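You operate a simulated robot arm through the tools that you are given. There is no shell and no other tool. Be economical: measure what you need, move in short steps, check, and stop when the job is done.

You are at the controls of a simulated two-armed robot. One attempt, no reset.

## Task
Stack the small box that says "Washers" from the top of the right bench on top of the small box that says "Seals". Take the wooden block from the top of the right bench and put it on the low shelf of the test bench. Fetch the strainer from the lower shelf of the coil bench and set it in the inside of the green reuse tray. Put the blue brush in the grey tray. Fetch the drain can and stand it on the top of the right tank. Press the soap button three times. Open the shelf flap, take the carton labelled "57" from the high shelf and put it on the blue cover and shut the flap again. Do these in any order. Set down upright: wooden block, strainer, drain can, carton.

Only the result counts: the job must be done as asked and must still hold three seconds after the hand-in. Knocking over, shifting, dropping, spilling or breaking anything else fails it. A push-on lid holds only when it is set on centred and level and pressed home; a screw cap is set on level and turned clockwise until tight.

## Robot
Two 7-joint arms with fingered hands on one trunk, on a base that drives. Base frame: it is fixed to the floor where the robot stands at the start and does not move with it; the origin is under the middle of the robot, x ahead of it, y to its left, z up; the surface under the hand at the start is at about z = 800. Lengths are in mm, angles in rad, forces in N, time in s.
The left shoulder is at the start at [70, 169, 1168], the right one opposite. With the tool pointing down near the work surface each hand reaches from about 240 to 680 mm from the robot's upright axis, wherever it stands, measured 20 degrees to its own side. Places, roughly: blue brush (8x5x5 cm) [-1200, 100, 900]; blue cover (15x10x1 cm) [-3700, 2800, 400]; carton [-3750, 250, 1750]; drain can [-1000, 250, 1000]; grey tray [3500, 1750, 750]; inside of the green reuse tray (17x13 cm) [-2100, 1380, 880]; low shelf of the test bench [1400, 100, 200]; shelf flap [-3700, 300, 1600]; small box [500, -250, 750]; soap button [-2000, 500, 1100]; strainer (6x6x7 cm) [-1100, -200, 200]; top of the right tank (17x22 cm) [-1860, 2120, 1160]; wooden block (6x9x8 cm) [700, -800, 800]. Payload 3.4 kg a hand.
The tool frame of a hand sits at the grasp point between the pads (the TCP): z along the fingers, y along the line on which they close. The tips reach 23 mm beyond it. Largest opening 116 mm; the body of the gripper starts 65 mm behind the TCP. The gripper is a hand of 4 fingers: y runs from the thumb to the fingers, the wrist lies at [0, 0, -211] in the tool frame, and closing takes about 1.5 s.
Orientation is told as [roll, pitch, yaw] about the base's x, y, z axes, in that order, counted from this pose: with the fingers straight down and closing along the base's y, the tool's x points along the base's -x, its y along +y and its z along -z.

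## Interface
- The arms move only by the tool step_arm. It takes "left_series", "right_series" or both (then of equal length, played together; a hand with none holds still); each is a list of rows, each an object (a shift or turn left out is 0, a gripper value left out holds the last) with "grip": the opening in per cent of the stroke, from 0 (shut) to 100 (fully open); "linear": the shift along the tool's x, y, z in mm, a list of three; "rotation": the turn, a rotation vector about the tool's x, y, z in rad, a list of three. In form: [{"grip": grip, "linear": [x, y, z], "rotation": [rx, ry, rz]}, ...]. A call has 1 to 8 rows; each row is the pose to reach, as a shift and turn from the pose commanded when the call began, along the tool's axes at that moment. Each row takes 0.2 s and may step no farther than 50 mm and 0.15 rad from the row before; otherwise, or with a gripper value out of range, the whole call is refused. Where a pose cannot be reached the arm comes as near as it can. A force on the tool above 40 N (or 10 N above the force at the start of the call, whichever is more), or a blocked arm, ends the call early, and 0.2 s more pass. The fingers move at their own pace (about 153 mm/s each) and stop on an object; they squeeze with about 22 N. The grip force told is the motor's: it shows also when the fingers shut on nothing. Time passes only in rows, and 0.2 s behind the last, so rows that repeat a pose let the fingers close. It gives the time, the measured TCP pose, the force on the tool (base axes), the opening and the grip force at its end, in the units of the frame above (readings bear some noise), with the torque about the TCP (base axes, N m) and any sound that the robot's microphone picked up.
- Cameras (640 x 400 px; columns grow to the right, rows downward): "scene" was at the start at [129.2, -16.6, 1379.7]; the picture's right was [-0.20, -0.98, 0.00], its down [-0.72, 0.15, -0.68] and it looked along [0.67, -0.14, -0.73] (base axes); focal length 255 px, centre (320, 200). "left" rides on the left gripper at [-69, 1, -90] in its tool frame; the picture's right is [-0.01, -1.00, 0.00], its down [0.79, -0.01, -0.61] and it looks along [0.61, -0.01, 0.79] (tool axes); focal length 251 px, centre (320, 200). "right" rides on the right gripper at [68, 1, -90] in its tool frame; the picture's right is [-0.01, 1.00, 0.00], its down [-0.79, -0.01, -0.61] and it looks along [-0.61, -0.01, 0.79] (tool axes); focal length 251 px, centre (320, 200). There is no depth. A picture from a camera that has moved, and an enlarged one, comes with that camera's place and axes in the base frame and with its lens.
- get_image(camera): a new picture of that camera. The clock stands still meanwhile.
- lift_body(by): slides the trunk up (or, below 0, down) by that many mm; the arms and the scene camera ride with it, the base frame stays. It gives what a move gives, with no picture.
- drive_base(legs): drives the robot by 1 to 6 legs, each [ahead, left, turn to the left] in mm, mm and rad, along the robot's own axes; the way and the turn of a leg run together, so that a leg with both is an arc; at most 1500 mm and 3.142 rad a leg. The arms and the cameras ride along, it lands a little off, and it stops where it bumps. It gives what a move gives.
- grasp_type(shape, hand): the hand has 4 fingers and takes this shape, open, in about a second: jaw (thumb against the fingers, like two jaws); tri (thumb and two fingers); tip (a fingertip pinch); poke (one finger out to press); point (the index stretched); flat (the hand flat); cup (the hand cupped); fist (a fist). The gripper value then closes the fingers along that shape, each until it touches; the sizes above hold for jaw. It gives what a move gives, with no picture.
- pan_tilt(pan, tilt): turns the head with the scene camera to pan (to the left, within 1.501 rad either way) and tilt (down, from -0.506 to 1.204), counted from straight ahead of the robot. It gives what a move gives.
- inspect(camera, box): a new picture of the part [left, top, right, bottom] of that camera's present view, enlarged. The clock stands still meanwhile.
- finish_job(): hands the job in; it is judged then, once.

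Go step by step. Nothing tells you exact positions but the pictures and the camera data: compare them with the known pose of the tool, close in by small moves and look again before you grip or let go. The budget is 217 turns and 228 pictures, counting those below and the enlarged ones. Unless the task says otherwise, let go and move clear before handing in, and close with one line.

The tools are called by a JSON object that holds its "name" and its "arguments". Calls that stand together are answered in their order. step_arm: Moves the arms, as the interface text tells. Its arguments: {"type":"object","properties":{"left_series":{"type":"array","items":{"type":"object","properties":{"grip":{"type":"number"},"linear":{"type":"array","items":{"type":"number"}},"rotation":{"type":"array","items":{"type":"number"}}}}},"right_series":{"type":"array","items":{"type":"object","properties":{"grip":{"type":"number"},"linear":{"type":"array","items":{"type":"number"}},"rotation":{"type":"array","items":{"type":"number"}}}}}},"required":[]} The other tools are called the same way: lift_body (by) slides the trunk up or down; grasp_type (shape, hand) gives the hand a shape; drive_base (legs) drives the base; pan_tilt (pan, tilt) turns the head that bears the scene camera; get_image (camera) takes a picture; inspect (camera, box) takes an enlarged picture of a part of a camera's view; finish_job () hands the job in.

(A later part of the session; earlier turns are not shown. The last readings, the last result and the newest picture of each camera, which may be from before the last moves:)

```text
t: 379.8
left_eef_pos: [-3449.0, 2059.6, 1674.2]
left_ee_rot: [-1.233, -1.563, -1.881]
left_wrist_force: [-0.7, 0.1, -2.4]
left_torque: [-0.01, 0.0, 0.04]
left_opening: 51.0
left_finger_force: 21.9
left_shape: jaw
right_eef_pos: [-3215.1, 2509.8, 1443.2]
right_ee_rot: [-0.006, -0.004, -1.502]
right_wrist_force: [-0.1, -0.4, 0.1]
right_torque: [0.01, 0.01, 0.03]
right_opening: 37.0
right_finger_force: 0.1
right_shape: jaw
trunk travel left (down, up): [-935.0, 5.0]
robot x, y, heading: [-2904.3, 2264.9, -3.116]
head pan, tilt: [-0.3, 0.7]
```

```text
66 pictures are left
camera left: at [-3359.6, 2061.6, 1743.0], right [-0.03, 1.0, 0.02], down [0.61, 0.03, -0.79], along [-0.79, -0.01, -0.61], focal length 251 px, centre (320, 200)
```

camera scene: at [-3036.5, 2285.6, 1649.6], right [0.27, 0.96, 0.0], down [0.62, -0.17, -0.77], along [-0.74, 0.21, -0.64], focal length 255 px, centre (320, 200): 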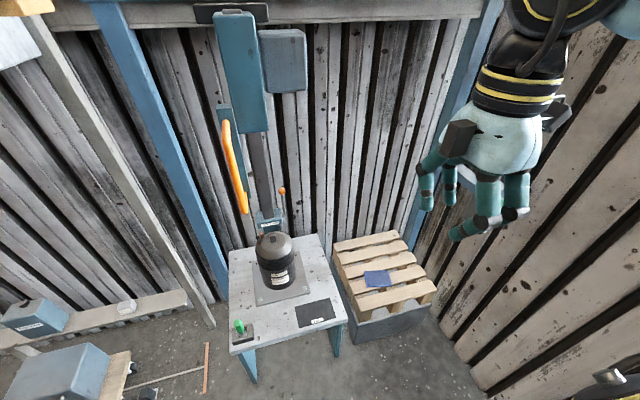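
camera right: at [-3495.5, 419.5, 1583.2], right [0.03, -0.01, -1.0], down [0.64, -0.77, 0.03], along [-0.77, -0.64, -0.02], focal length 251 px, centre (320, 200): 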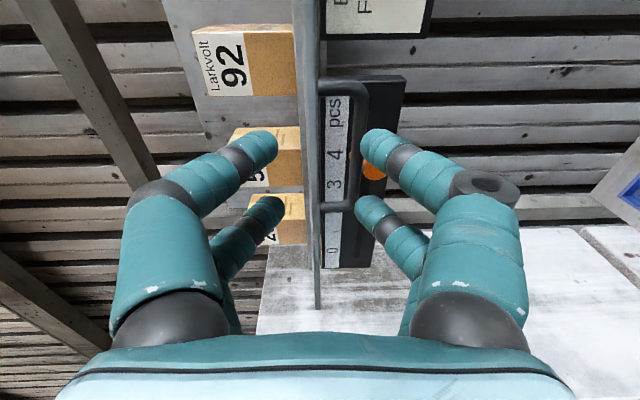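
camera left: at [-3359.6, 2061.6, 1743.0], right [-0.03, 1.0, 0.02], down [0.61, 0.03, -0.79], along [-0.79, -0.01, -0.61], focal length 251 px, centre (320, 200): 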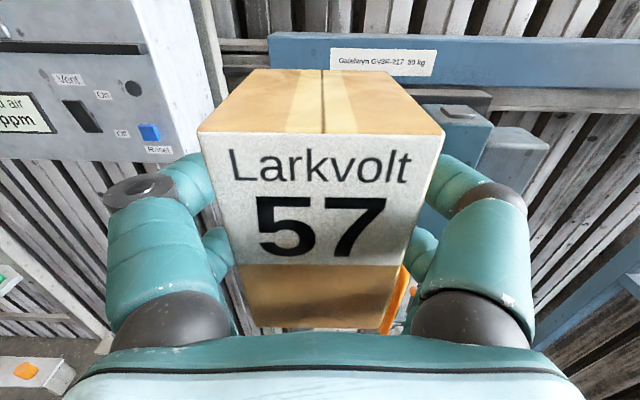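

The blue cover is at about (-3728, 2810, 400) on the pallet, close to the north wall and beside the canister table. I first lower the left hand relative to the trunk while in free space, keeping it level.

{"name": "step_arm", "arguments": {"left_series": [{"linear": [45, 0, 0]}, {"linear": [90, 0, 0]}, {"linear": [135, 0, 0]}, {"linear": [180, 0, 0]}, {"linear": [225, 0, 0]}, {"linear": [270, 0, 0]}, {"linear": [315, 0, 0]}, {"linear": [360, 0, 0]}]}}

{"name": "get_image", "arguments": {"camera": "left"}}

{"name": "pan_tilt", "arguments": {"pan": 0.3, "tilt": 0.7}}

{"name": "get_image", "arguments": {"camera": "scene"}}

```text
t: 381.6
left_eef_pos: [-3444.3, 2138.0, 1353.2]
left_ee_rot: [-0.411, -1.558, -2.686]
left_wrist_force: [0.2, 1.1, -1.6]
left_torque: [0.01, 0.05, -0.02]
left_opening: 49.4
left_finger_force: 22.0
left_shape: jaw
left hand out of reach, approached as far as the arm can: row 4, 5, 6, 7, 8
right_eef_pos: [-3218.2, 2511.7, 1442.9]
right_ee_rot: [-0.004, -0.006, -1.501]
right_wrist_force: [0.2, 0.3, -0.9]
right_torque: [0.01, -0.01, -0.02]
right_opening: 37.1
right_finger_force: 0.0
right_shape: jaw
trunk travel left (down, up): [-935.0, 5.0]
robot x, y, heading: [-2901.4, 2263.2, -3.11]
head pan, tilt: [-0.3, 0.7]
```

```text
65 pictures are left
camera left: at [-3355.2, 2141.0, 1422.6], right [-0.05, 1.0, 0.01], down [0.62, 0.04, -0.79], along [-0.79, -0.03, -0.62], focal length 251 px, centre (320, 200)
```

left: 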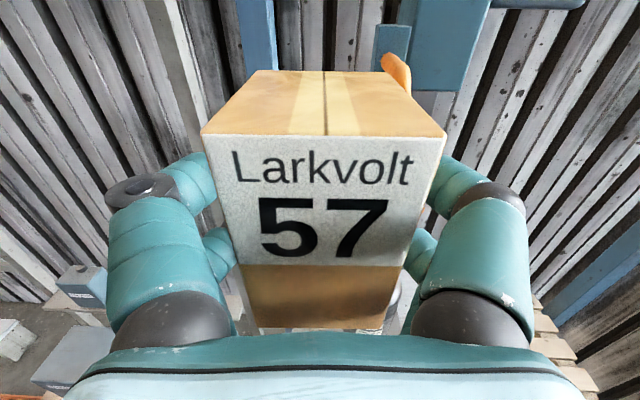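

```text
t: 382.6
left_eef_pos: [-3441.3, 2135.4, 1353.3]
left_ee_rot: [-0.607, -1.558, -2.493]
left_wrist_force: [0.8, -0.1, -1.9]
left_torque: [-0.02, 0.04, 0.03]
left_opening: 49.1
left_finger_force: 22.3
left_shape: jaw
right_eef_pos: [-3215.5, 2508.0, 1443.6]
right_ee_rot: [-0.006, -0.005, -1.5]
right_wrist_force: [0.6, 0.0, 0.5]
right_torque: [0.02, 0.01, -0.01]
right_opening: 37.2
right_finger_force: 0.0
right_shape: jaw
trunk travel left (down, up): [-935.0, 5.0]
robot x, y, heading: [-2905.7, 2264.1, -3.116]
head pan, tilt: [0.3, 0.7]
```

```text
64 pictures are left
camera scene: at [-3034.4, 2233.2, 1649.6], right [-0.32, 0.95, 0.0], down [0.61, 0.21, -0.76], along [-0.72, -0.24, -0.64], focal length 255 px, centre (320, 200)
```

scene: 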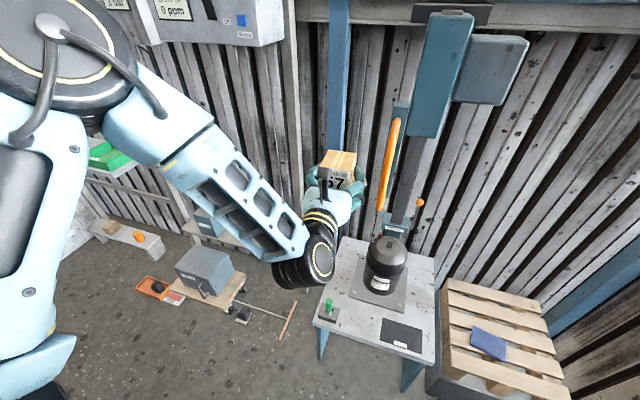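

The canister table would obstruct the left elbow at pallet height, so I'll pass the carton to the right hand, which will hold it from above (gripping front/back faces). First the left hand brings it to the middle.

{"name": "step_arm", "arguments": {"left_series": [{"linear": [-10, -25, -12]}, {"linear": [-20, -50, -24]}, {"linear": [-30, -75, -36]}, {"linear": [-40, -100, -48]}, {"linear": [-47, -118, -56]}], "right_series": [{"linear": [0, 0, -45], "grip": 78}, {"linear": [0, 0, -90], "grip": 78}, {"linear": [0, -20, -120], "grip": 78}, {"linear": [0, -50, -140], "grip": 78}, {"linear": [0, -80, -150], "grip": 78}]}}

```text
t: 383.8
left_eef_pos: [-3389.9, 2258.7, 1398.8]
left_ee_rot: [-0.866, -1.564, -2.251]
left_wrist_force: [-0.3, -0.2, -2.1]
left_torque: [-0.01, 0.01, 0.03]
left_opening: 49.6
left_finger_force: 22.0
left_shape: jaw
right_eef_pos: [-3299.0, 2504.8, 1591.9]
right_ee_rot: [-0.003, -0.003, -1.502]
right_wrist_force: [-1.0, 0.1, -0.2]
right_torque: [0.03, 0.03, 0.03]
right_opening: 90.1
right_finger_force: 0.0
right_shape: jaw
trunk travel left (down, up): [-935.0, 5.0]
robot x, y, heading: [-2908.7, 2265.6, -3.111]
head pan, tilt: [0.3, 0.7]
```

{"name": "step_arm", "arguments": {"right_series": [{"linear": [-40, -20, 0]}, {"linear": [-80, -40, 0]}, {"linear": [-120, -60, 0], "rotation": [0, 0, 0.02]}, {"linear": [-160, -80, 0], "rotation": [0, 0, 0.046]}, {"linear": [-200, -100, 0], "rotation": [0, 0, 0.046]}, {"linear": [-239, -116, 0], "rotation": [0, 0, 0.046]}]}}

{"name": "get_image", "arguments": {"camera": "right"}}

{"name": "pan_tilt", "arguments": {"pan": 0.0, "tilt": 0.4}}

{"name": "get_image", "arguments": {"camera": "scene"}}

```text
t: 385.2
left_eef_pos: [-3386.9, 2257.7, 1400.1]
left_ee_rot: [-1.209, -1.564, -1.907]
left_wrist_force: [-0.3, -0.2, -2.2]
left_torque: [-0.01, 0.0, -0.04]
left_opening: 49.4
left_finger_force: 21.7
left_shape: jaw
right_eef_pos: [-3313.7, 2397.6, 1535.4]
right_ee_rot: [-0.006, -0.006, -1.549]
right_wrist_force: [-0.9, -0.3, 0.1]
right_torque: [0.0, 0.05, -0.05]
right_opening: 90.2
right_finger_force: 0.0
right_shape: jaw
right hand out of reach, approached as far as the arm can: row 1, 2, 3, 4, 5, 6
trunk travel left (down, up): [-935.0, 5.0]
robot x, y, heading: [-2903.1, 2262.4, -3.117]
head pan, tilt: [0.3, 0.7]
```

```text
63 pictures are left
camera right: at [-3314.5, 2467.1, 1623.2], right [1.0, 0.01, -0.01], down [0.01, -0.79, 0.61], along [0.0, -0.61, -0.79], focal length 251 px, centre (320, 200)
```

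right: 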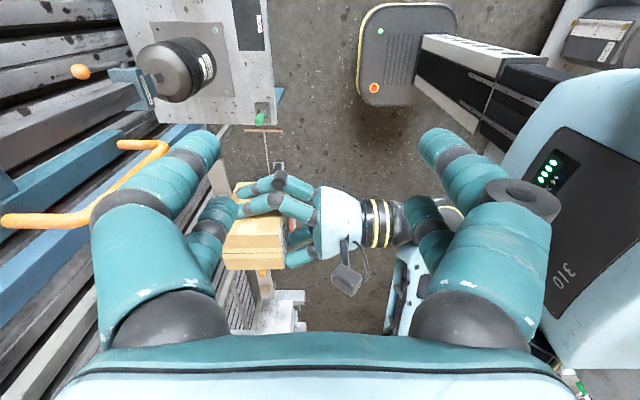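

```text
t: 386.0
left_eef_pos: [-3387.1, 2257.2, 1400.6]
left_ee_rot: [-1.273, -1.563, -1.844]
left_wrist_force: [-0.4, -0.4, -2.1]
left_torque: [0.0, 0.05, -0.02]
left_opening: 49.0
left_finger_force: 21.6
left_shape: jaw
right_eef_pos: [-3313.0, 2399.0, 1535.1]
right_ee_rot: [-0.007, -0.006, -1.549]
right_wrist_force: [-0.1, 0.1, -0.1]
right_torque: [-0.02, -0.02, 0.06]
right_opening: 90.4
right_finger_force: 0.1
right_shape: jaw
trunk travel left (down, up): [-935.0, 5.0]
robot x, y, heading: [-2907.1, 2268.0, -3.111]
head pan, tilt: [0.0, 0.4]
```

```text
62 pictures are left
camera scene: at [-3047.1, 2259.4, 1676.4], right [-0.03, 1.0, 0.0], down [0.39, 0.01, -0.92], along [-0.92, -0.02, -0.39], focal length 255 px, centre (320, 200)
```

scene: 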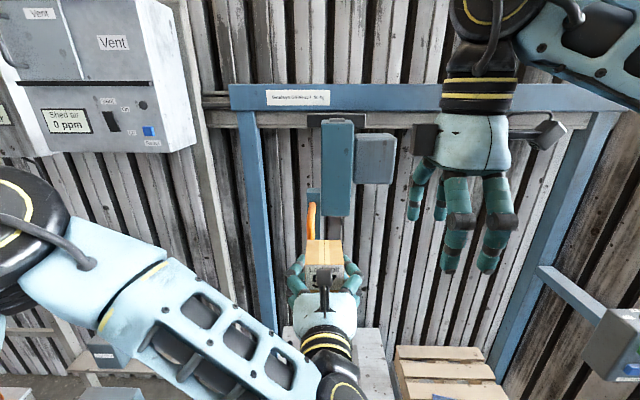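

{"name": "step_arm", "arguments": {"left_series": [{"linear": [10, -25, 0]}, {"linear": [20, -50, 0]}, {"linear": [30, -70, 0]}, {"linear": [45, -90, 0]}, {"linear": [60, -90, 0]}], "right_series": [{"linear": [0, 0, 0]}, {"linear": [0, 0, 0]}, {"linear": [0, 0, 0]}, {"linear": [0, 0, 0]}, {"linear": [0, 0, 0]}]}}

```text
t: 387.2
left_eef_pos: [-3388.2, 2345.9, 1341.2]
left_ee_rot: [-1.206, -1.565, -1.91]
left_wrist_force: [0.3, -0.5, -2.5]
left_torque: [0.0, 0.01, -0.02]
left_opening: 49.6
left_finger_force: 22.2
left_shape: jaw
right_eef_pos: [-3313.3, 2400.0, 1535.0]
right_ee_rot: [-0.005, -0.004, -1.548]
right_wrist_force: [-0.2, 0.2, 0.3]
right_torque: [0.0, 0.04, 0.0]
right_opening: 90.4
right_finger_force: 0.1
right_shape: jaw
trunk travel left (down, up): [-935.0, 5.0]
robot x, y, heading: [-2903.6, 2264.3, -3.114]
head pan, tilt: [0.0, 0.4]
```

{"name": "step_arm", "arguments": {"right_series": [{"linear": [-15, -25, 10]}, {"linear": [-30, -50, 20]}, {"linear": [-45, -70, 35]}, {"linear": [-53, -84, 45]}]}}

{"name": "get_image", "arguments": {"camera": "right"}}

{"name": "get_image", "arguments": {"camera": "scene"}}

```text
t: 388.2
left_eef_pos: [-3387.8, 2345.7, 1341.5]
left_ee_rot: [-1.263, -1.565, -1.85]
left_wrist_force: [-0.5, 0.1, -2.1]
left_torque: [-0.02, -0.01, 0.0]
left_opening: 49.3
left_finger_force: 21.8
left_shape: jaw
right_eef_pos: [-3357.2, 2396.7, 1478.1]
right_ee_rot: [-0.006, -0.005, -1.549]
right_wrist_force: [-0.5, -0.2, -0.3]
right_torque: [0.0, 0.0, 0.04]
right_opening: 90.1
right_finger_force: 0.0
right_shape: jaw
right hand out of reach, approached as far as the arm can: row 1, 2, 3, 4
trunk travel left (down, up): [-935.0, 5.0]
robot x, y, heading: [-2905.5, 2264.0, -3.116]
head pan, tilt: [0.0, 0.4]
```

```text
61 pictures are left
camera right: at [-3359.1, 2465.4, 1566.8], right [1.0, 0.01, -0.01], down [0.01, -0.79, 0.61], along [0.0, -0.61, -0.79], focal length 251 px, centre (320, 200)
```

right: 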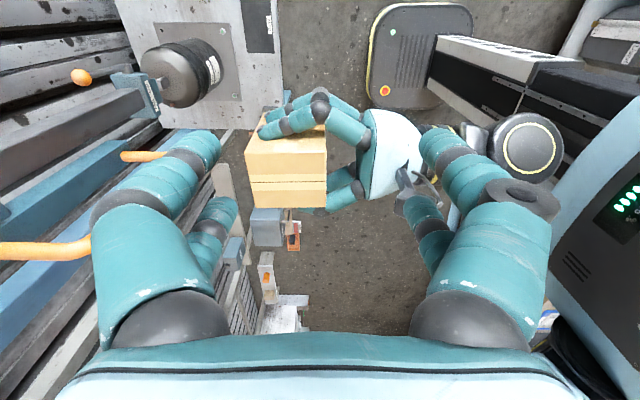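

```text
60 pictures are left
camera scene: at [-3047.4, 2259.3, 1676.4], right [-0.03, 1.0, 0.0], down [0.39, 0.01, -0.92], along [-0.92, -0.02, -0.39], focal length 255 px, centre (320, 200)
```

scene: 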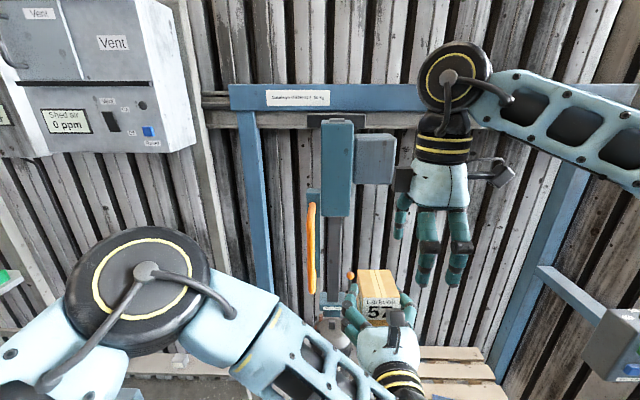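

{"name": "step_arm", "arguments": {"left_series": [{"linear": [8, -18, -6]}, {"linear": [15, -36, -12]}, {"linear": [20, -52, -18]}]}}

{"name": "get_image", "arguments": {"camera": "right"}}

```text
t: 389.0
left_eef_pos: [-3371.8, 2399.8, 1321.2]
left_ee_rot: [-1.261, -1.564, -1.854]
left_wrist_force: [0.1, -0.1, -1.1]
left_torque: [0.0, -0.01, 0.01]
left_opening: 49.3
left_finger_force: 22.2
left_shape: jaw
right_eef_pos: [-3358.1, 2397.8, 1478.4]
right_ee_rot: [-0.007, -0.005, -1.547]
right_wrist_force: [0.7, 0.9, 0.3]
right_torque: [-0.01, 0.0, 0.0]
right_opening: 90.2
right_finger_force: 0.1
right_shape: jaw
trunk travel left (down, up): [-935.0, 5.0]
robot x, y, heading: [-2903.8, 2262.7, -3.119]
head pan, tilt: [0.0, 0.4]
```

```text
59 pictures are left
camera right: at [-3358.8, 2466.2, 1567.0], right [1.0, 0.01, -0.01], down [0.01, -0.79, 0.61], along [0.0, -0.61, -0.79], focal length 251 px, centre (320, 200)
```

right: 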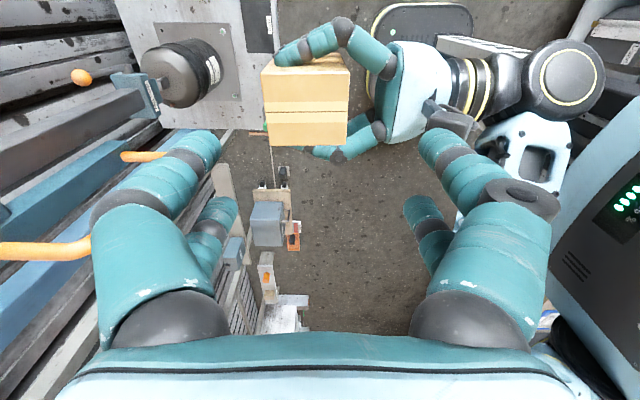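

{"name": "step_arm", "arguments": {"right_series": [{"linear": [1, -9, 20]}, {"linear": [3, -18, 40]}, {"linear": [3, -18, 65]}]}}

{"name": "get_image", "arguments": {"camera": "right"}}

{"name": "get_image", "arguments": {"camera": "left"}}

```text
t: 389.8
left_eef_pos: [-3372.0, 2399.0, 1321.5]
left_ee_rot: [-1.25, -1.563, -1.863]
left_wrist_force: [0.3, 0.1, -1.6]
left_torque: [0.0, 0.03, -0.01]
left_opening: 49.4
left_finger_force: 21.5
left_shape: jaw
right_eef_pos: [-3377.3, 2399.4, 1412.7]
right_ee_rot: [-0.004, -0.005, -1.547]
right_wrist_force: [0.2, 0.4, 0.2]
right_torque: [0.04, 0.02, -0.01]
right_opening: 90.4
right_finger_force: 0.1
right_shape: jaw
trunk travel left (down, up): [-935.0, 5.0]
robot x, y, heading: [-2907.5, 2265.5, -3.117]
head pan, tilt: [0.0, 0.4]
```

```text
58 pictures are left
camera right: at [-3377.9, 2468.1, 1502.0], right [1.0, 0.01, -0.01], down [0.01, -0.79, 0.61], along [0.0, -0.61, -0.79], focal length 251 px, centre (320, 200)
```

right: 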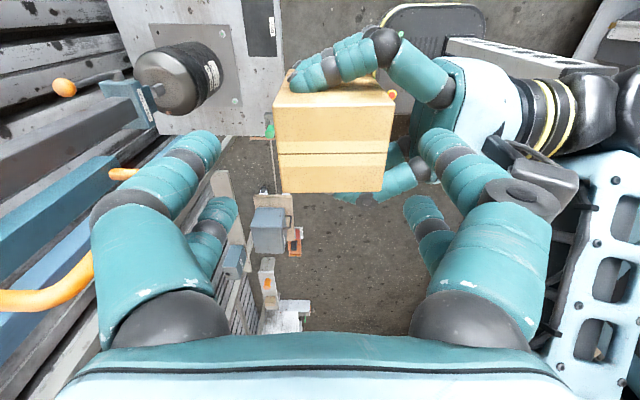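

```text
57 pictures are left
camera left: at [-3282.7, 2400.0, 1390.5], right [-0.03, 1.0, 0.02], down [0.61, 0.03, -0.79], along [-0.79, -0.01, -0.61], focal length 251 px, centre (320, 200)
```

left: 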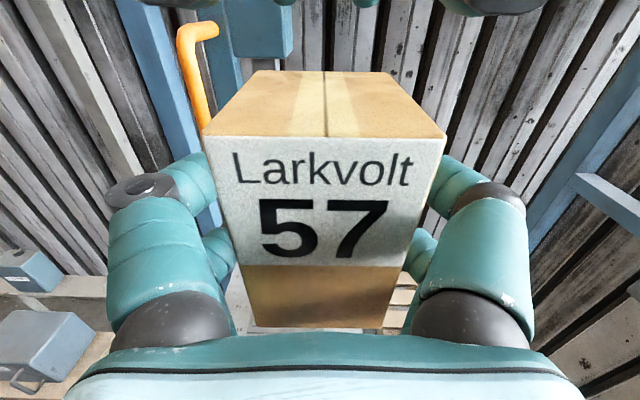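

{"name": "step_arm", "arguments": {"right_series": [{"linear": [-4, 7, 10]}, {"linear": [-4, 7, 25]}, {"linear": [-4, 7, 38]}, {"linear": [-4, 7, 48]}]}}

{"name": "get_image", "arguments": {"camera": "right"}}

{"name": "get_image", "arguments": {"camera": "left"}}

```text
t: 390.8
left_eef_pos: [-3371.6, 2399.0, 1321.7]
left_ee_rot: [-1.129, -1.563, -1.987]
left_wrist_force: [1.4, -0.9, -6.3]
left_torque: [0.1, 0.34, -0.05]
left_opening: 49.3
left_finger_force: 21.8
left_shape: jaw
right_eef_pos: [-3370.1, 2398.7, 1366.2]
right_ee_rot: [-0.007, -0.003, -1.549]
right_wrist_force: [-1.2, 1.9, 5.0]
right_torque: [-0.02, -0.27, 0.04]
right_opening: 90.3
right_finger_force: 0.1
right_shape: jaw
trunk travel left (down, up): [-935.0, 5.0]
robot x, y, heading: [-2904.6, 2264.4, -3.118]
head pan, tilt: [0.0, 0.4]
```

```text
56 pictures are left
camera right: at [-3371.0, 2466.8, 1454.8], right [1.0, 0.01, -0.01], down [0.01, -0.79, 0.61], along [0.0, -0.61, -0.79], focal length 251 px, centre (320, 200)
```

right: 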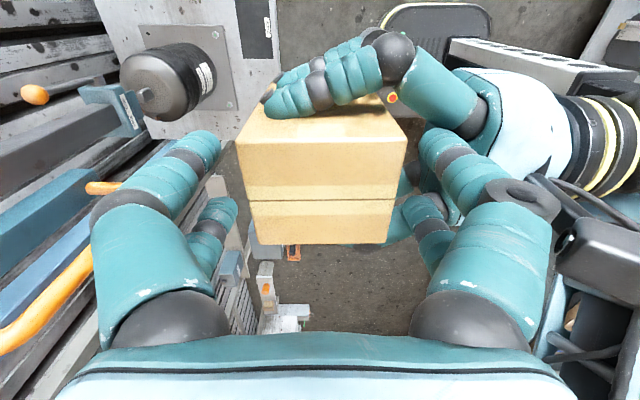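

```text
55 pictures are left
camera left: at [-3282.5, 2400.1, 1390.2], right [-0.03, 1.0, 0.02], down [0.61, 0.03, -0.79], along [-0.79, -0.01, -0.61], focal length 251 px, centre (320, 200)
```

left: 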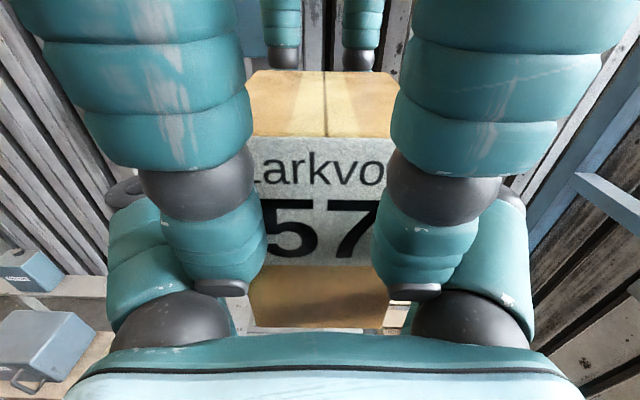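

Light contact only; the carton is centred between the right fingers. Close the right hand on it.

{"name": "step_arm", "arguments": {"right_series": [{"linear": [0, 0, -1], "grip": 0}, {"linear": [0, 0, -1], "grip": 0}, {"linear": [0, 0, -1], "grip": 0}, {"linear": [0, 0, -1], "grip": 0}, {"linear": [0, 0, -1], "grip": 0}]}}

{"name": "get_image", "arguments": {"camera": "right"}}

{"name": "get_image", "arguments": {"camera": "left"}}

```text
t: 392.0
left_eef_pos: [-3372.6, 2400.2, 1323.0]
left_ee_rot: [-1.319, -1.563, -1.796]
left_wrist_force: [14.8, -0.5, 5.7]
left_torque: [0.02, 0.29, 0.01]
left_opening: 49.4
left_finger_force: 21.9
left_shape: jaw
right_eef_pos: [-3370.6, 2397.6, 1368.1]
right_ee_rot: [-0.003, -0.003, -1.549]
right_wrist_force: [-14.3, -0.6, -5.4]
right_torque: [-0.02, 0.37, -0.01]
right_opening: 58.5
right_finger_force: 22.1
right_shape: jaw
trunk travel left (down, up): [-935.0, 5.0]
robot x, y, heading: [-2906.7, 2265.8, -3.114]
head pan, tilt: [0.0, 0.4]
```

```text
54 pictures are left
camera right: at [-3371.3, 2466.5, 1456.0], right [1.0, 0.01, -0.01], down [0.01, -0.79, 0.61], along [0.0, -0.61, -0.79], focal length 251 px, centre (320, 200)
```

right: 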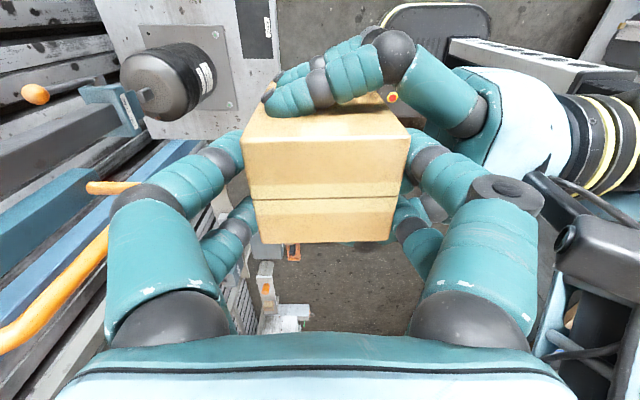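

```text
53 pictures are left
camera left: at [-3282.4, 2400.1, 1390.6], right [-0.03, 1.0, 0.02], down [0.61, 0.03, -0.79], along [-0.79, -0.01, -0.61], focal length 251 px, centre (320, 200)
```

left: 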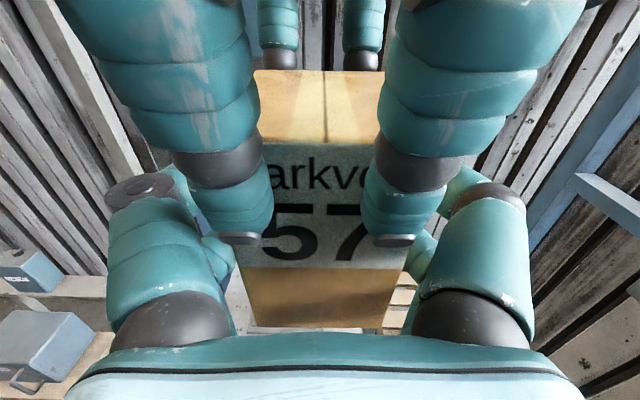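

Both hands hold the carton. Now the left opens and withdraws straight back.

{"name": "step_arm", "arguments": {"left_series": [{"linear": [0, 0, 0], "grip": 100}, {"linear": [0, 0, 0], "grip": 100}, {"linear": [0, 0, 0], "grip": 100}, {"linear": [0, 0, 0], "grip": 100}]}}

{"name": "get_image", "arguments": {"camera": "left"}}

```text
t: 393.0
left_eef_pos: [-3372.0, 2398.9, 1321.0]
left_ee_rot: [-1.266, -1.565, -1.849]
left_wrist_force: [-0.2, 0.2, 0.1]
left_torque: [-0.03, 0.0, 0.05]
left_opening: 116.1
left_finger_force: 0.0
left_shape: jaw
right_eef_pos: [-3369.1, 2398.7, 1368.6]
right_ee_rot: [-0.007, -0.002, -1.549]
right_wrist_force: [0.1, -0.5, 0.3]
right_torque: [-0.01, 0.01, 0.02]
right_opening: 57.5
right_finger_force: 22.1
right_shape: jaw
trunk travel left (down, up): [-935.0, 5.0]
robot x, y, heading: [-2906.1, 2259.2, -3.115]
head pan, tilt: [0.0, 0.4]
```

```text
52 pictures are left
camera left: at [-3282.6, 2400.0, 1390.5], right [-0.03, 1.0, 0.02], down [0.61, 0.03, -0.79], along [-0.79, -0.01, -0.61], focal length 251 px, centre (320, 200)
```

left: 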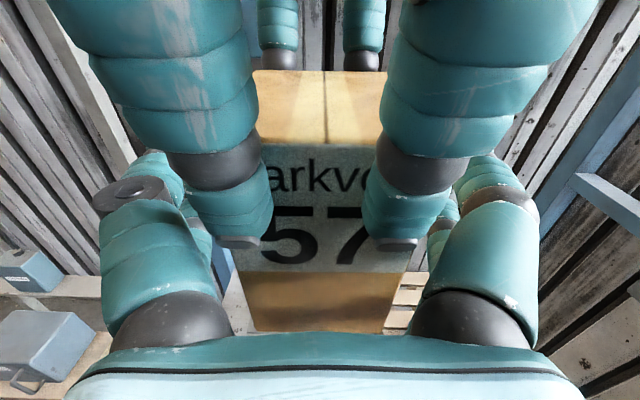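

Carton is held by the right hand alone. I raise the right hand while lowering the left to separate them.

{"name": "step_arm", "arguments": {"right_series": [{"linear": [0, 0, -20]}, {"linear": [0, 0, -45]}, {"linear": [0, 0, -70]}, {"linear": [0, 0, -95]}, {"linear": [0, 0, -105]}], "left_series": [{"linear": [5, 0, 0]}, {"linear": [15, 0, 0]}, {"linear": [30, 0, 0]}, {"linear": [40, 0, 0]}, {"linear": [50, 0, 0]}]}}

{"name": "get_image", "arguments": {"camera": "scene"}}

```text
t: 394.2
left_eef_pos: [-3370.7, 2399.5, 1270.5]
left_ee_rot: [-1.074, -1.563, -2.041]
left_wrist_force: [-0.2, 0.3, 0.6]
left_torque: [-0.01, 0.05, -0.01]
left_opening: 116.1
left_finger_force: 0.0
left_shape: jaw
right_eef_pos: [-3366.6, 2401.1, 1471.4]
right_ee_rot: [-0.006, -0.004, -1.547]
right_wrist_force: [0.3, 0.0, -2.2]
right_torque: [0.02, 0.02, 0.01]
right_opening: 57.2
right_finger_force: 22.1
right_shape: jaw
right hand out of reach, approached as far as the arm can: row 5
trunk travel left (down, up): [-935.0, 5.0]
robot x, y, heading: [-2907.8, 2267.3, -3.118]
head pan, tilt: [0.0, 0.4]
```

```text
51 pictures are left
camera scene: at [-3047.9, 2260.0, 1676.4], right [-0.03, 1.0, 0.0], down [0.39, 0.01, -0.92], along [-0.92, -0.02, -0.39], focal length 255 px, centre (320, 200)
```

scene: 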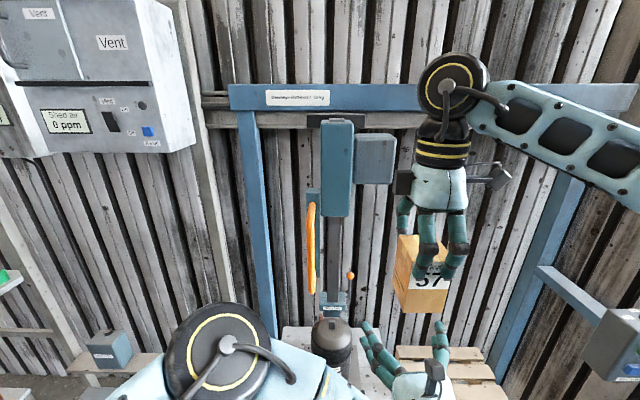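

Carton is upright in the right hand. I move the left hand away (south, then up) and lower the right to a working height.

{"name": "step_arm", "arguments": {"left_series": [{"linear": [0, 45, 0]}, {"linear": [0, 90, 5]}, {"linear": [0, 135, 10]}, {"linear": [0, 180, 20]}, {"linear": [0, 225, 30]}, {"linear": [0, 270, 40]}, {"linear": [-20, 310, 50]}, {"linear": [-60, 335, 60]}]}}

{"name": "step_arm", "arguments": {"left_series": [{"linear": [-45, 0, 0]}, {"linear": [-90, 0, 0]}, {"linear": [-135, 0, 0]}, {"linear": [-180, 0, 0]}, {"linear": [-225, 0, 0]}, {"linear": [-270, 0, 0]}, {"linear": [-310, 0, 0]}, {"linear": [-340, 0, 0]}], "right_series": [{"linear": [0, 0, 30]}, {"linear": [0, 0, 60]}, {"linear": [0, 0, 90]}, {"linear": [0, 0, 120]}, {"linear": [0, 0, 150]}, {"linear": [0, -10, 180]}, {"linear": [0, -25, 210]}, {"linear": [0, -40, 230]}]}}

{"name": "pan_tilt", "arguments": {"pan": -0.2, "tilt": 0.8}}

{"name": "get_image", "arguments": {"camera": "scene"}}

```text
t: 396.0
left_eef_pos: [-3412.3, 2128.9, 1360.7]
left_ee_rot: [-0.85, -1.558, -2.257]
left_wrist_force: [0.1, -0.4, -0.2]
left_torque: [0.02, -0.02, 0.03]
left_opening: 115.8
left_finger_force: 0.1
left_shape: jaw
left hand out of reach, approached as far as the arm can: row 6, 7, 8
right_eef_pos: [-3365.0, 2399.6, 1472.8]
right_ee_rot: [-0.008, -0.003, -1.549]
right_wrist_force: [-0.2, -0.4, -3.3]
right_torque: [-0.01, -0.01, 0.01]
right_opening: 57.3
right_finger_force: 22.5
right_shape: jaw
trunk travel left (down, up): [-935.0, 5.0]
robot x, y, heading: [-2903.3, 2263.6, -3.113]
head pan, tilt: [0.0, 0.4]
```

```text
t: 397.8
left_eef_pos: [-3414.5, 2127.0, 1700.4]
left_ee_rot: [-1.041, -1.564, -2.076]
left_wrist_force: [-0.1, 0.2, 0.4]
left_torque: [0.02, -0.02, 0.01]
left_opening: 116.1
left_finger_force: 0.1
left_shape: jaw
right_eef_pos: [-3409.7, 2400.8, 1239.8]
right_ee_rot: [-0.006, -0.003, -1.55]
right_wrist_force: [-0.6, -0.4, -2.3]
right_torque: [-0.01, 0.02, 0.0]
right_opening: 56.9
right_finger_force: 22.1
right_shape: jaw
trunk travel left (down, up): [-935.0, 5.0]
robot x, y, heading: [-2905.1, 2260.9, -3.114]
head pan, tilt: [0.0, 0.4]
```

```text
t: 398.7
left_eef_pos: [-3411.9, 2127.1, 1700.3]
left_ee_rot: [-1.31, -1.563, -1.806]
left_wrist_force: [-0.3, -0.1, 0.2]
left_torque: [0.01, -0.03, -0.03]
left_opening: 115.7
left_finger_force: 0.2
left_shape: jaw
right_eef_pos: [-3410.0, 2399.8, 1240.7]
right_ee_rot: [-0.005, -0.004, -1.549]
right_wrist_force: [0.3, 0.1, -2.3]
right_torque: [0.02, -0.01, -0.02]
right_opening: 57.2
right_finger_force: 22.5
right_shape: jaw
trunk travel left (down, up): [-935.0, 5.0]
robot x, y, heading: [-2903.1, 2262.4, -3.118]
head pan, tilt: [-0.201, 0.799]
```

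```text
50 pictures are left
camera scene: at [-3033.9, 2275.6, 1641.4], right [0.17, 0.98, 0.0], down [0.71, -0.12, -0.7], along [-0.69, 0.12, -0.72], focal length 255 px, centre (320, 200)
```

scene: 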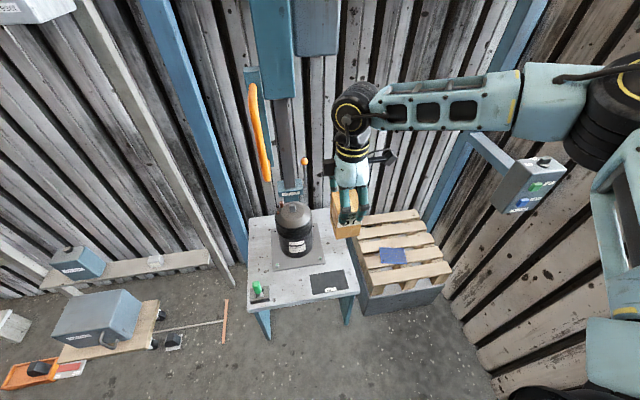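

Lower the trunk part way, then drive to face the pallet.

{"name": "lift_body", "arguments": {"by": -400}}

{"name": "drive_base", "arguments": {"legs": [[0, -390, -0.024], [120, 0, 0]]}}

{"name": "pan_tilt", "arguments": {"pan": -0.1, "tilt": 0.7}}

{"name": "get_image", "arguments": {"camera": "scene"}}

```text
t: 402.5
left_eef_pos: [-3411.6, 2127.1, 1301.5]
left_ee_rot: [-1.277, -1.564, -1.837]
left_wrist_force: [-1.0, -0.7, 0.7]
left_torque: [0.02, 0.0, -0.02]
left_opening: 115.7
left_finger_force: 0.1
left_shape: jaw
right_eef_pos: [-3409.5, 2400.8, 839.7]
right_ee_rot: [-0.005, -0.004, -1.546]
right_wrist_force: [-0.1, -0.6, -2.2]
right_torque: [-0.01, 0.02, -0.01]
right_opening: 57.4
right_finger_force: 22.6
right_shape: jaw
trunk travel left (down, up): [-535.0, 405.0]
robot x, y, heading: [-2906.8, 2266.9, -3.115]
head pan, tilt: [-0.201, 0.799]
```

```text
t: 405.8
left_eef_pos: [-3538.8, 2533.6, 1299.2]
left_ee_rot: [-1.303, -1.565, -1.842]
left_wrist_force: [-0.2, -0.1, -0.6]
left_torque: [-0.06, 0.01, -0.01]
left_opening: 115.9
left_finger_force: 0.1
left_shape: jaw
right_eef_pos: [-3526.8, 2808.2, 840.0]
right_ee_rot: [-0.005, -0.006, -1.575]
right_wrist_force: [0.0, -0.4, -2.2]
right_torque: [0.0, -0.01, -0.02]
right_opening: 57.3
right_finger_force: 22.0
right_shape: jaw
trunk travel left (down, up): [-535.0, 405.0]
robot x, y, heading: [-3029.9, 2655.6, 3.139]
head pan, tilt: [-0.201, 0.799]
```

```text
t: 406.5
left_eef_pos: [-3537.6, 2533.2, 1299.9]
left_ee_rot: [-1.241, -1.563, -1.901]
left_wrist_force: [-0.7, 0.0, 0.2]
left_torque: [-0.02, 0.03, -0.01]
left_opening: 116.1
left_finger_force: 0.0
left_shape: jaw
right_eef_pos: [-3527.6, 2808.4, 840.4]
right_ee_rot: [-0.006, -0.003, -1.576]
right_wrist_force: [-0.5, -0.5, -2.3]
right_torque: [-0.02, 0.0, -0.01]
right_opening: 57.2
right_finger_force: 22.4
right_shape: jaw
trunk travel left (down, up): [-535.0, 405.0]
robot x, y, heading: [-3027.1, 2653.6, 3.139]
head pan, tilt: [-0.099, 0.7]
```

```text
49 pictures are left
camera scene: at [-3161.6, 2664.3, 1249.5], right [0.1, 0.99, 0.0], down [0.64, -0.07, -0.76], along [-0.76, 0.08, -0.65], focal length 255 px, centre (320, 200)
```

scene: 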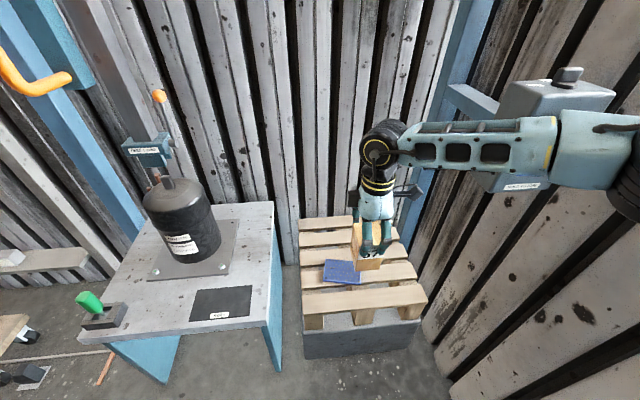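

Lower the trunk further (so the elbow passes below the wall box), then drive in.

{"name": "lift_body", "arguments": {"by": -280}}

{"name": "drive_base", "arguments": {"legs": [[135, 0, 0]]}}

{"name": "pan_tilt", "arguments": {"pan": -0.15, "tilt": 0.7}}

{"name": "get_image", "arguments": {"camera": "scene"}}

{"name": "get_image", "arguments": {"camera": "right"}}

```text
t: 409.3
left_eef_pos: [-3538.0, 2533.6, 1020.4]
left_ee_rot: [-1.308, -1.564, -1.837]
left_wrist_force: [0.1, -0.2, -0.5]
left_torque: [0.03, 0.01, -0.04]
left_opening: 115.9
left_finger_force: 0.0
left_shape: jaw
right_eef_pos: [-3526.9, 2807.2, 560.4]
right_ee_rot: [-0.004, -0.006, -1.575]
right_wrist_force: [0.1, -0.5, -2.1]
right_torque: [0.02, 0.0, 0.0]
right_opening: 57.2
right_finger_force: 21.5
right_shape: jaw
trunk travel left (down, up): [-255.0, 685.0]
robot x, y, heading: [-3023.8, 2658.8, 3.138]
head pan, tilt: [-0.099, 0.7]
```

```text
t: 410.6
left_eef_pos: [-3672.4, 2532.5, 1020.7]
left_ee_rot: [-1.174, -1.563, -1.971]
left_wrist_force: [-0.3, 0.4, 0.5]
left_torque: [0.0, -0.01, 0.02]
left_opening: 116.1
left_finger_force: 0.0
left_shape: jaw
right_eef_pos: [-3661.2, 2806.8, 558.3]
right_ee_rot: [-0.005, -0.004, -1.574]
right_wrist_force: [0.1, 0.3, -1.3]
right_torque: [-0.01, 0.02, -0.02]
right_opening: 57.3
right_finger_force: 22.1
right_shape: jaw
trunk travel left (down, up): [-255.0, 685.0]
robot x, y, heading: [-3163.1, 2654.5, 3.139]
head pan, tilt: [-0.099, 0.7]
```

```text
t: 411.2
left_eef_pos: [-3671.0, 2533.3, 1020.5]
left_ee_rot: [-1.292, -1.564, -1.853]
left_wrist_force: [0.0, -0.2, -0.1]
left_torque: [0.03, 0.0, -0.02]
left_opening: 116.1
left_finger_force: 0.1
left_shape: jaw
right_eef_pos: [-3660.9, 2807.6, 560.8]
right_ee_rot: [-0.004, -0.005, -1.577]
right_wrist_force: [-0.4, -0.2, -2.0]
right_torque: [-0.02, 0.02, 0.0]
right_opening: 57.4
right_finger_force: 21.8
right_shape: jaw
trunk travel left (down, up): [-255.0, 685.0]
robot x, y, heading: [-3160.4, 2655.0, 3.14]
head pan, tilt: [-0.15, 0.7]
```

```text
48 pictures are left
camera scene: at [-3294.1, 2668.7, 969.6], right [0.15, 0.99, 0.0], down [0.64, -0.1, -0.76], along [-0.76, 0.12, -0.64], focal length 255 px, centre (320, 200)
```

scene: 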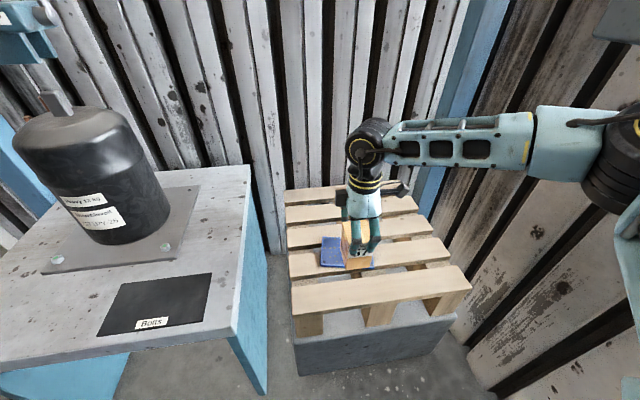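

```text
47 pictures are left
camera right: at [-3660.1, 2875.8, 648.8], right [1.0, -0.01, -0.01], down [-0.01, -0.79, 0.61], along [-0.01, -0.61, -0.79], focal length 251 px, centre (320, 200)
```

right: 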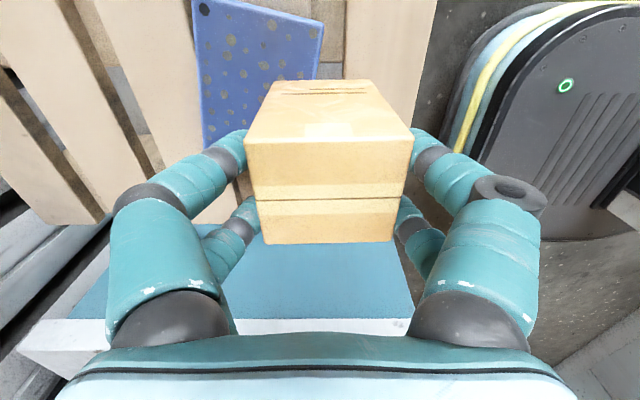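

{"name": "step_arm", "arguments": {"right_series": [{"linear": [0, -25, 0]}, {"linear": [0, -50, 0]}, {"linear": [0, -66, 0]}, {"linear": [0, -66, 15]}]}}

{"name": "get_image", "arguments": {"camera": "right"}}

{"name": "inspect", "arguments": {"camera": "scene", "box": [270, 150, 470, 330]}}

```text
t: 412.2
left_eef_pos: [-3671.0, 2532.6, 1021.1]
left_ee_rot: [-1.252, -1.564, -1.891]
left_wrist_force: [0.9, 0.4, 0.1]
left_torque: [-0.01, 0.02, 0.01]
left_opening: 115.8
left_finger_force: 0.0
left_shape: jaw
right_eef_pos: [-3691.2, 2835.7, 555.0]
right_ee_rot: [-0.006, -0.005, -1.575]
right_wrist_force: [-0.1, -0.5, -2.5]
right_torque: [-0.01, -0.03, 0.02]
right_opening: 57.0
right_finger_force: 21.8
right_shape: jaw
right hand out of reach, approached as far as the arm can: row 1, 2, 3, 4
trunk travel left (down, up): [-255.0, 685.0]
robot x, y, heading: [-3158.0, 2658.7, 3.139]
head pan, tilt: [-0.15, 0.7]
```

```text
46 pictures are left
camera right: at [-3691.1, 2903.7, 643.2], right [1.0, -0.01, -0.01], down [-0.01, -0.79, 0.61], along [-0.01, -0.61, -0.79], focal length 251 px, centre (320, 200)
```

right: 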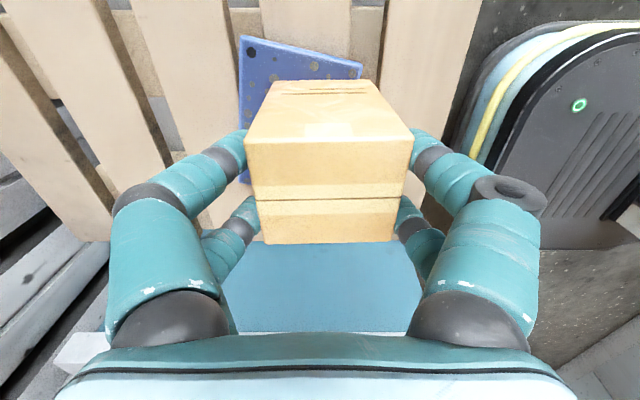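

```text
2.22 times, centred on (370, 240) of scene
camera zoom: at [-3294.3, 2668.9, 969.5], right [0.15, 0.99, 0.0], down [0.64, -0.1, -0.76], along [-0.76, 0.12, -0.64], focal length 566 px, centre (209, 111)
```

zoom: 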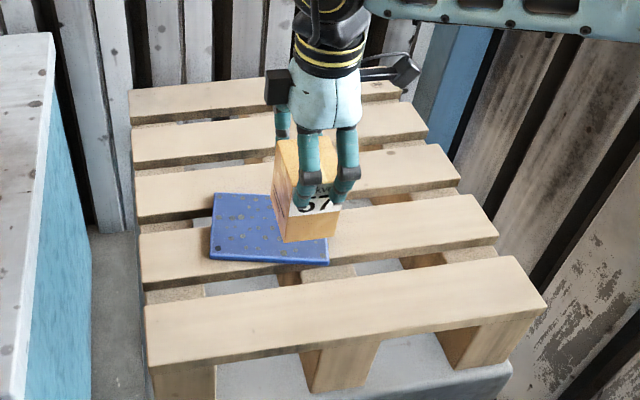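

The arm falls short by ~35 mm. I raise the hand relative to the trunk, shift the base south a bit, lower the trunk, and retry.

{"name": "step_arm", "arguments": {"right_series": [{"linear": [-5, 15, -30]}, {"linear": [-20, 15, -65]}, {"linear": [-25, 15, -85]}]}}

{"name": "drive_base", "arguments": {"legs": [[0, 65, 0]]}}

{"name": "lift_body", "arguments": {"by": -85}}

{"name": "step_arm", "arguments": {"right_series": [{"linear": [15, -15, 0]}, {"linear": [30, -30, 0]}, {"linear": [45, -45, 0]}, {"linear": [60, -55, 0]}]}}

```text
t: 413.0
left_eef_pos: [-3671.3, 2533.8, 1019.7]
left_ee_rot: [-1.291, -1.563, -1.848]
left_wrist_force: [-0.5, -0.2, 0.7]
left_torque: [0.01, -0.02, 0.03]
left_opening: 115.6
left_finger_force: 0.0
left_shape: jaw
right_eef_pos: [-3676.8, 2809.5, 640.1]
right_ee_rot: [-0.006, -0.005, -1.575]
right_wrist_force: [-0.4, -0.3, -1.0]
right_torque: [-0.02, 0.0, 0.03]
right_opening: 57.3
right_finger_force: 22.5
right_shape: jaw
trunk travel left (down, up): [-255.0, 685.0]
robot x, y, heading: [-3157.5, 2659.5, 3.139]
head pan, tilt: [-0.15, 0.7]
```

```text
t: 414.0
left_eef_pos: [-3671.5, 2466.7, 1020.2]
left_ee_rot: [-1.32, -1.561, -1.823]
left_wrist_force: [-0.2, -0.1, -0.5]
left_torque: [0.02, 0.02, -0.02]
left_opening: 116.0
left_finger_force: 0.2
left_shape: jaw
right_eef_pos: [-3677.0, 2744.7, 640.6]
right_ee_rot: [-0.005, -0.005, -1.576]
right_wrist_force: [0.0, -0.3, -1.3]
right_torque: [0.03, 0.0, 0.01]
right_opening: 57.0
right_finger_force: 21.9
right_shape: jaw
trunk travel left (down, up): [-255.0, 685.0]
robot x, y, heading: [-3162.5, 2591.4, 3.137]
head pan, tilt: [-0.15, 0.7]
```

```text
t: 415.2
left_eef_pos: [-3671.7, 2467.5, 936.6]
left_ee_rot: [-1.328, -1.564, -1.816]
left_wrist_force: [0.0, -0.3, 0.3]
left_torque: [0.0, 0.0, 0.0]
left_opening: 115.5
left_finger_force: 0.1
left_shape: jaw
right_eef_pos: [-3677.9, 2744.2, 556.2]
right_ee_rot: [-0.005, -0.004, -1.575]
right_wrist_force: [0.8, -0.2, -1.4]
right_torque: [0.03, 0.01, 0.03]
right_opening: 57.3
right_finger_force: 22.3
right_shape: jaw
trunk travel left (down, up): [-170.0, 770.0]
robot x, y, heading: [-3160.9, 2587.0, 3.137]
head pan, tilt: [-0.15, 0.7]
```

```text
t: 416.2
left_eef_pos: [-3670.5, 2467.7, 935.2]
left_ee_rot: [-1.275, -1.562, -1.866]
left_wrist_force: [-0.8, -0.2, 0.4]
left_torque: [0.0, 0.0, -0.04]
left_opening: 115.8
left_finger_force: 0.1
left_shape: jaw
right_eef_pos: [-3725.4, 2808.5, 555.1]
right_ee_rot: [-0.008, -0.004, -1.576]
right_wrist_force: [0.2, 0.5, -2.8]
right_torque: [0.01, 0.0, 0.0]
right_opening: 57.2
right_finger_force: 21.6
right_shape: jaw
right hand out of reach, approached as far as the arm can: row 3, 4
trunk travel left (down, up): [-170.0, 770.0]
robot x, y, heading: [-3160.1, 2589.6, 3.136]
head pan, tilt: [-0.15, 0.7]
```

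On target. Check the alignment before lowering with the trunk.

{"name": "lift_body", "arguments": {"by": -25}}

{"name": "get_image", "arguments": {"camera": "right"}}

{"name": "inspect", "arguments": {"camera": "scene", "box": [290, 150, 490, 330]}}

```text
t: 416.9
left_eef_pos: [-3671.9, 2467.8, 910.2]
left_ee_rot: [-1.329, -1.563, -1.816]
left_wrist_force: [-0.9, 0.0, -0.5]
left_torque: [-0.02, -0.03, 0.03]
left_opening: 116.0
left_finger_force: 0.1
left_shape: jaw
right_eef_pos: [-3724.5, 2807.3, 531.2]
right_ee_rot: [-0.007, -0.005, -1.575]
right_wrist_force: [-0.5, -0.1, -2.0]
right_torque: [-0.01, 0.0, -0.02]
right_opening: 56.9
right_finger_force: 22.2
right_shape: jaw
trunk travel left (down, up): [-145.0, 795.0]
robot x, y, heading: [-3162.8, 2591.3, 3.139]
head pan, tilt: [-0.15, 0.7]
```

```text
44 pictures are left
camera right: at [-3724.7, 2876.1, 618.9], right [1.0, -0.01, -0.01], down [-0.01, -0.79, 0.61], along [-0.01, -0.61, -0.79], focal length 251 px, centre (320, 200)
```

right: 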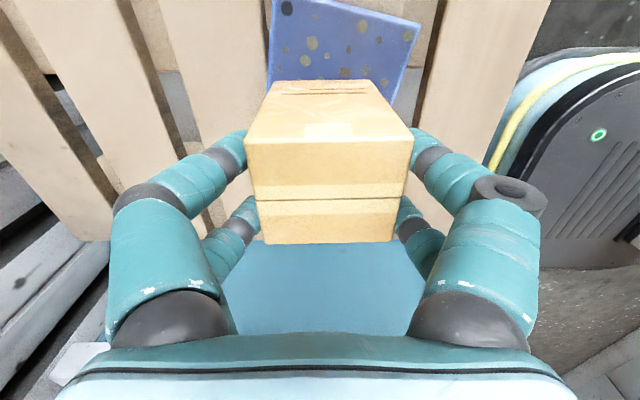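

```text
2.22 times, centred on (390, 240) of scene
camera zoom: at [-3294.1, 2603.0, 859.5], right [0.15, 0.99, 0.0], down [0.64, -0.1, -0.76], along [-0.76, 0.12, -0.64], focal length 566 px, centre (164, 111)
```

zoom: 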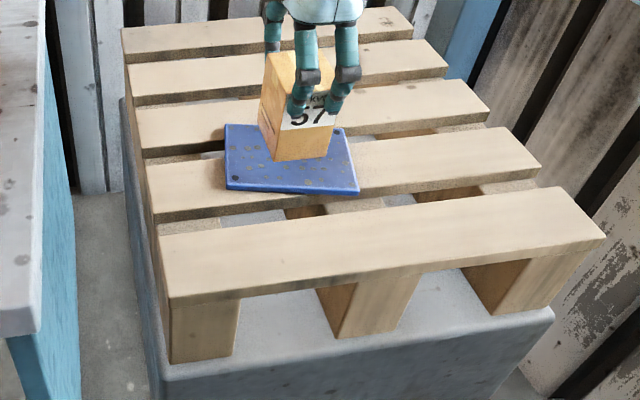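

Well centred. Lower in small trunk steps.

{"name": "lift_body", "arguments": {"by": -16}}

{"name": "lift_body", "arguments": {"by": -5}}

{"name": "inspect", "arguments": {"camera": "scene", "box": [340, 150, 460, 250]}}

```text
t: 417.6
left_eef_pos: [-3672.0, 2468.1, 893.7]
left_ee_rot: [-1.325, -1.563, -1.819]
left_wrist_force: [0.9, -1.2, 0.6]
left_torque: [0.01, 0.02, 0.01]
left_opening: 115.7
left_finger_force: 0.1
left_shape: jaw
right_eef_pos: [-3725.7, 2807.9, 514.7]
right_ee_rot: [-0.007, -0.004, -1.576]
right_wrist_force: [0.0, -0.1, -1.8]
right_torque: [0.01, 0.0, -0.01]
right_opening: 57.2
right_finger_force: 21.9
right_shape: jaw
trunk travel left (down, up): [-129.0, 811.0]
robot x, y, heading: [-3159.8, 2590.3, 3.135]
head pan, tilt: [-0.15, 0.7]
```

```text
t: 418.1
left_eef_pos: [-3671.4, 2467.8, 888.9]
left_ee_rot: [-1.395, -1.564, -1.751]
left_wrist_force: [-0.7, -0.7, -0.4]
left_torque: [0.02, 0.04, 0.03]
left_opening: 116.0
left_finger_force: 0.3
left_shape: jaw
right_eef_pos: [-3725.4, 2806.9, 509.6]
right_ee_rot: [-0.008, -0.004, -1.575]
right_wrist_force: [-1.1, 0.9, 4.5]
right_torque: [0.02, -0.17, 0.03]
right_opening: 57.2
right_finger_force: 21.6
right_shape: jaw
trunk travel left (down, up): [-124.0, 816.0]
robot x, y, heading: [-3161.1, 2592.5, 3.138]
head pan, tilt: [-0.15, 0.7]
```

```text
4.00 times, centred on (400, 200) of scene
camera zoom: at [-3293.7, 2602.9, 838.8], right [0.15, 0.99, 0.0], down [0.64, -0.1, -0.77], along [-0.76, 0.12, -0.64], focal length 1020 px, centre (0, 200)
```

zoom: 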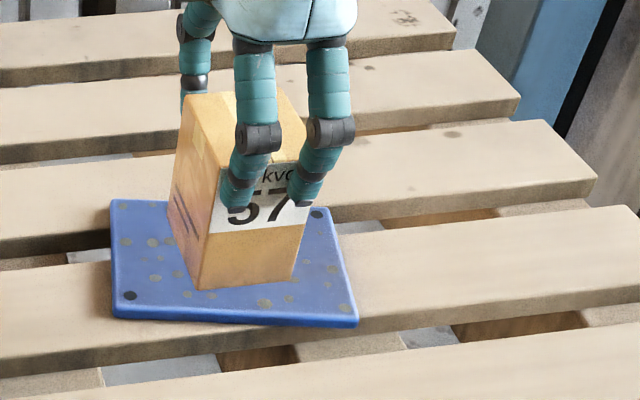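

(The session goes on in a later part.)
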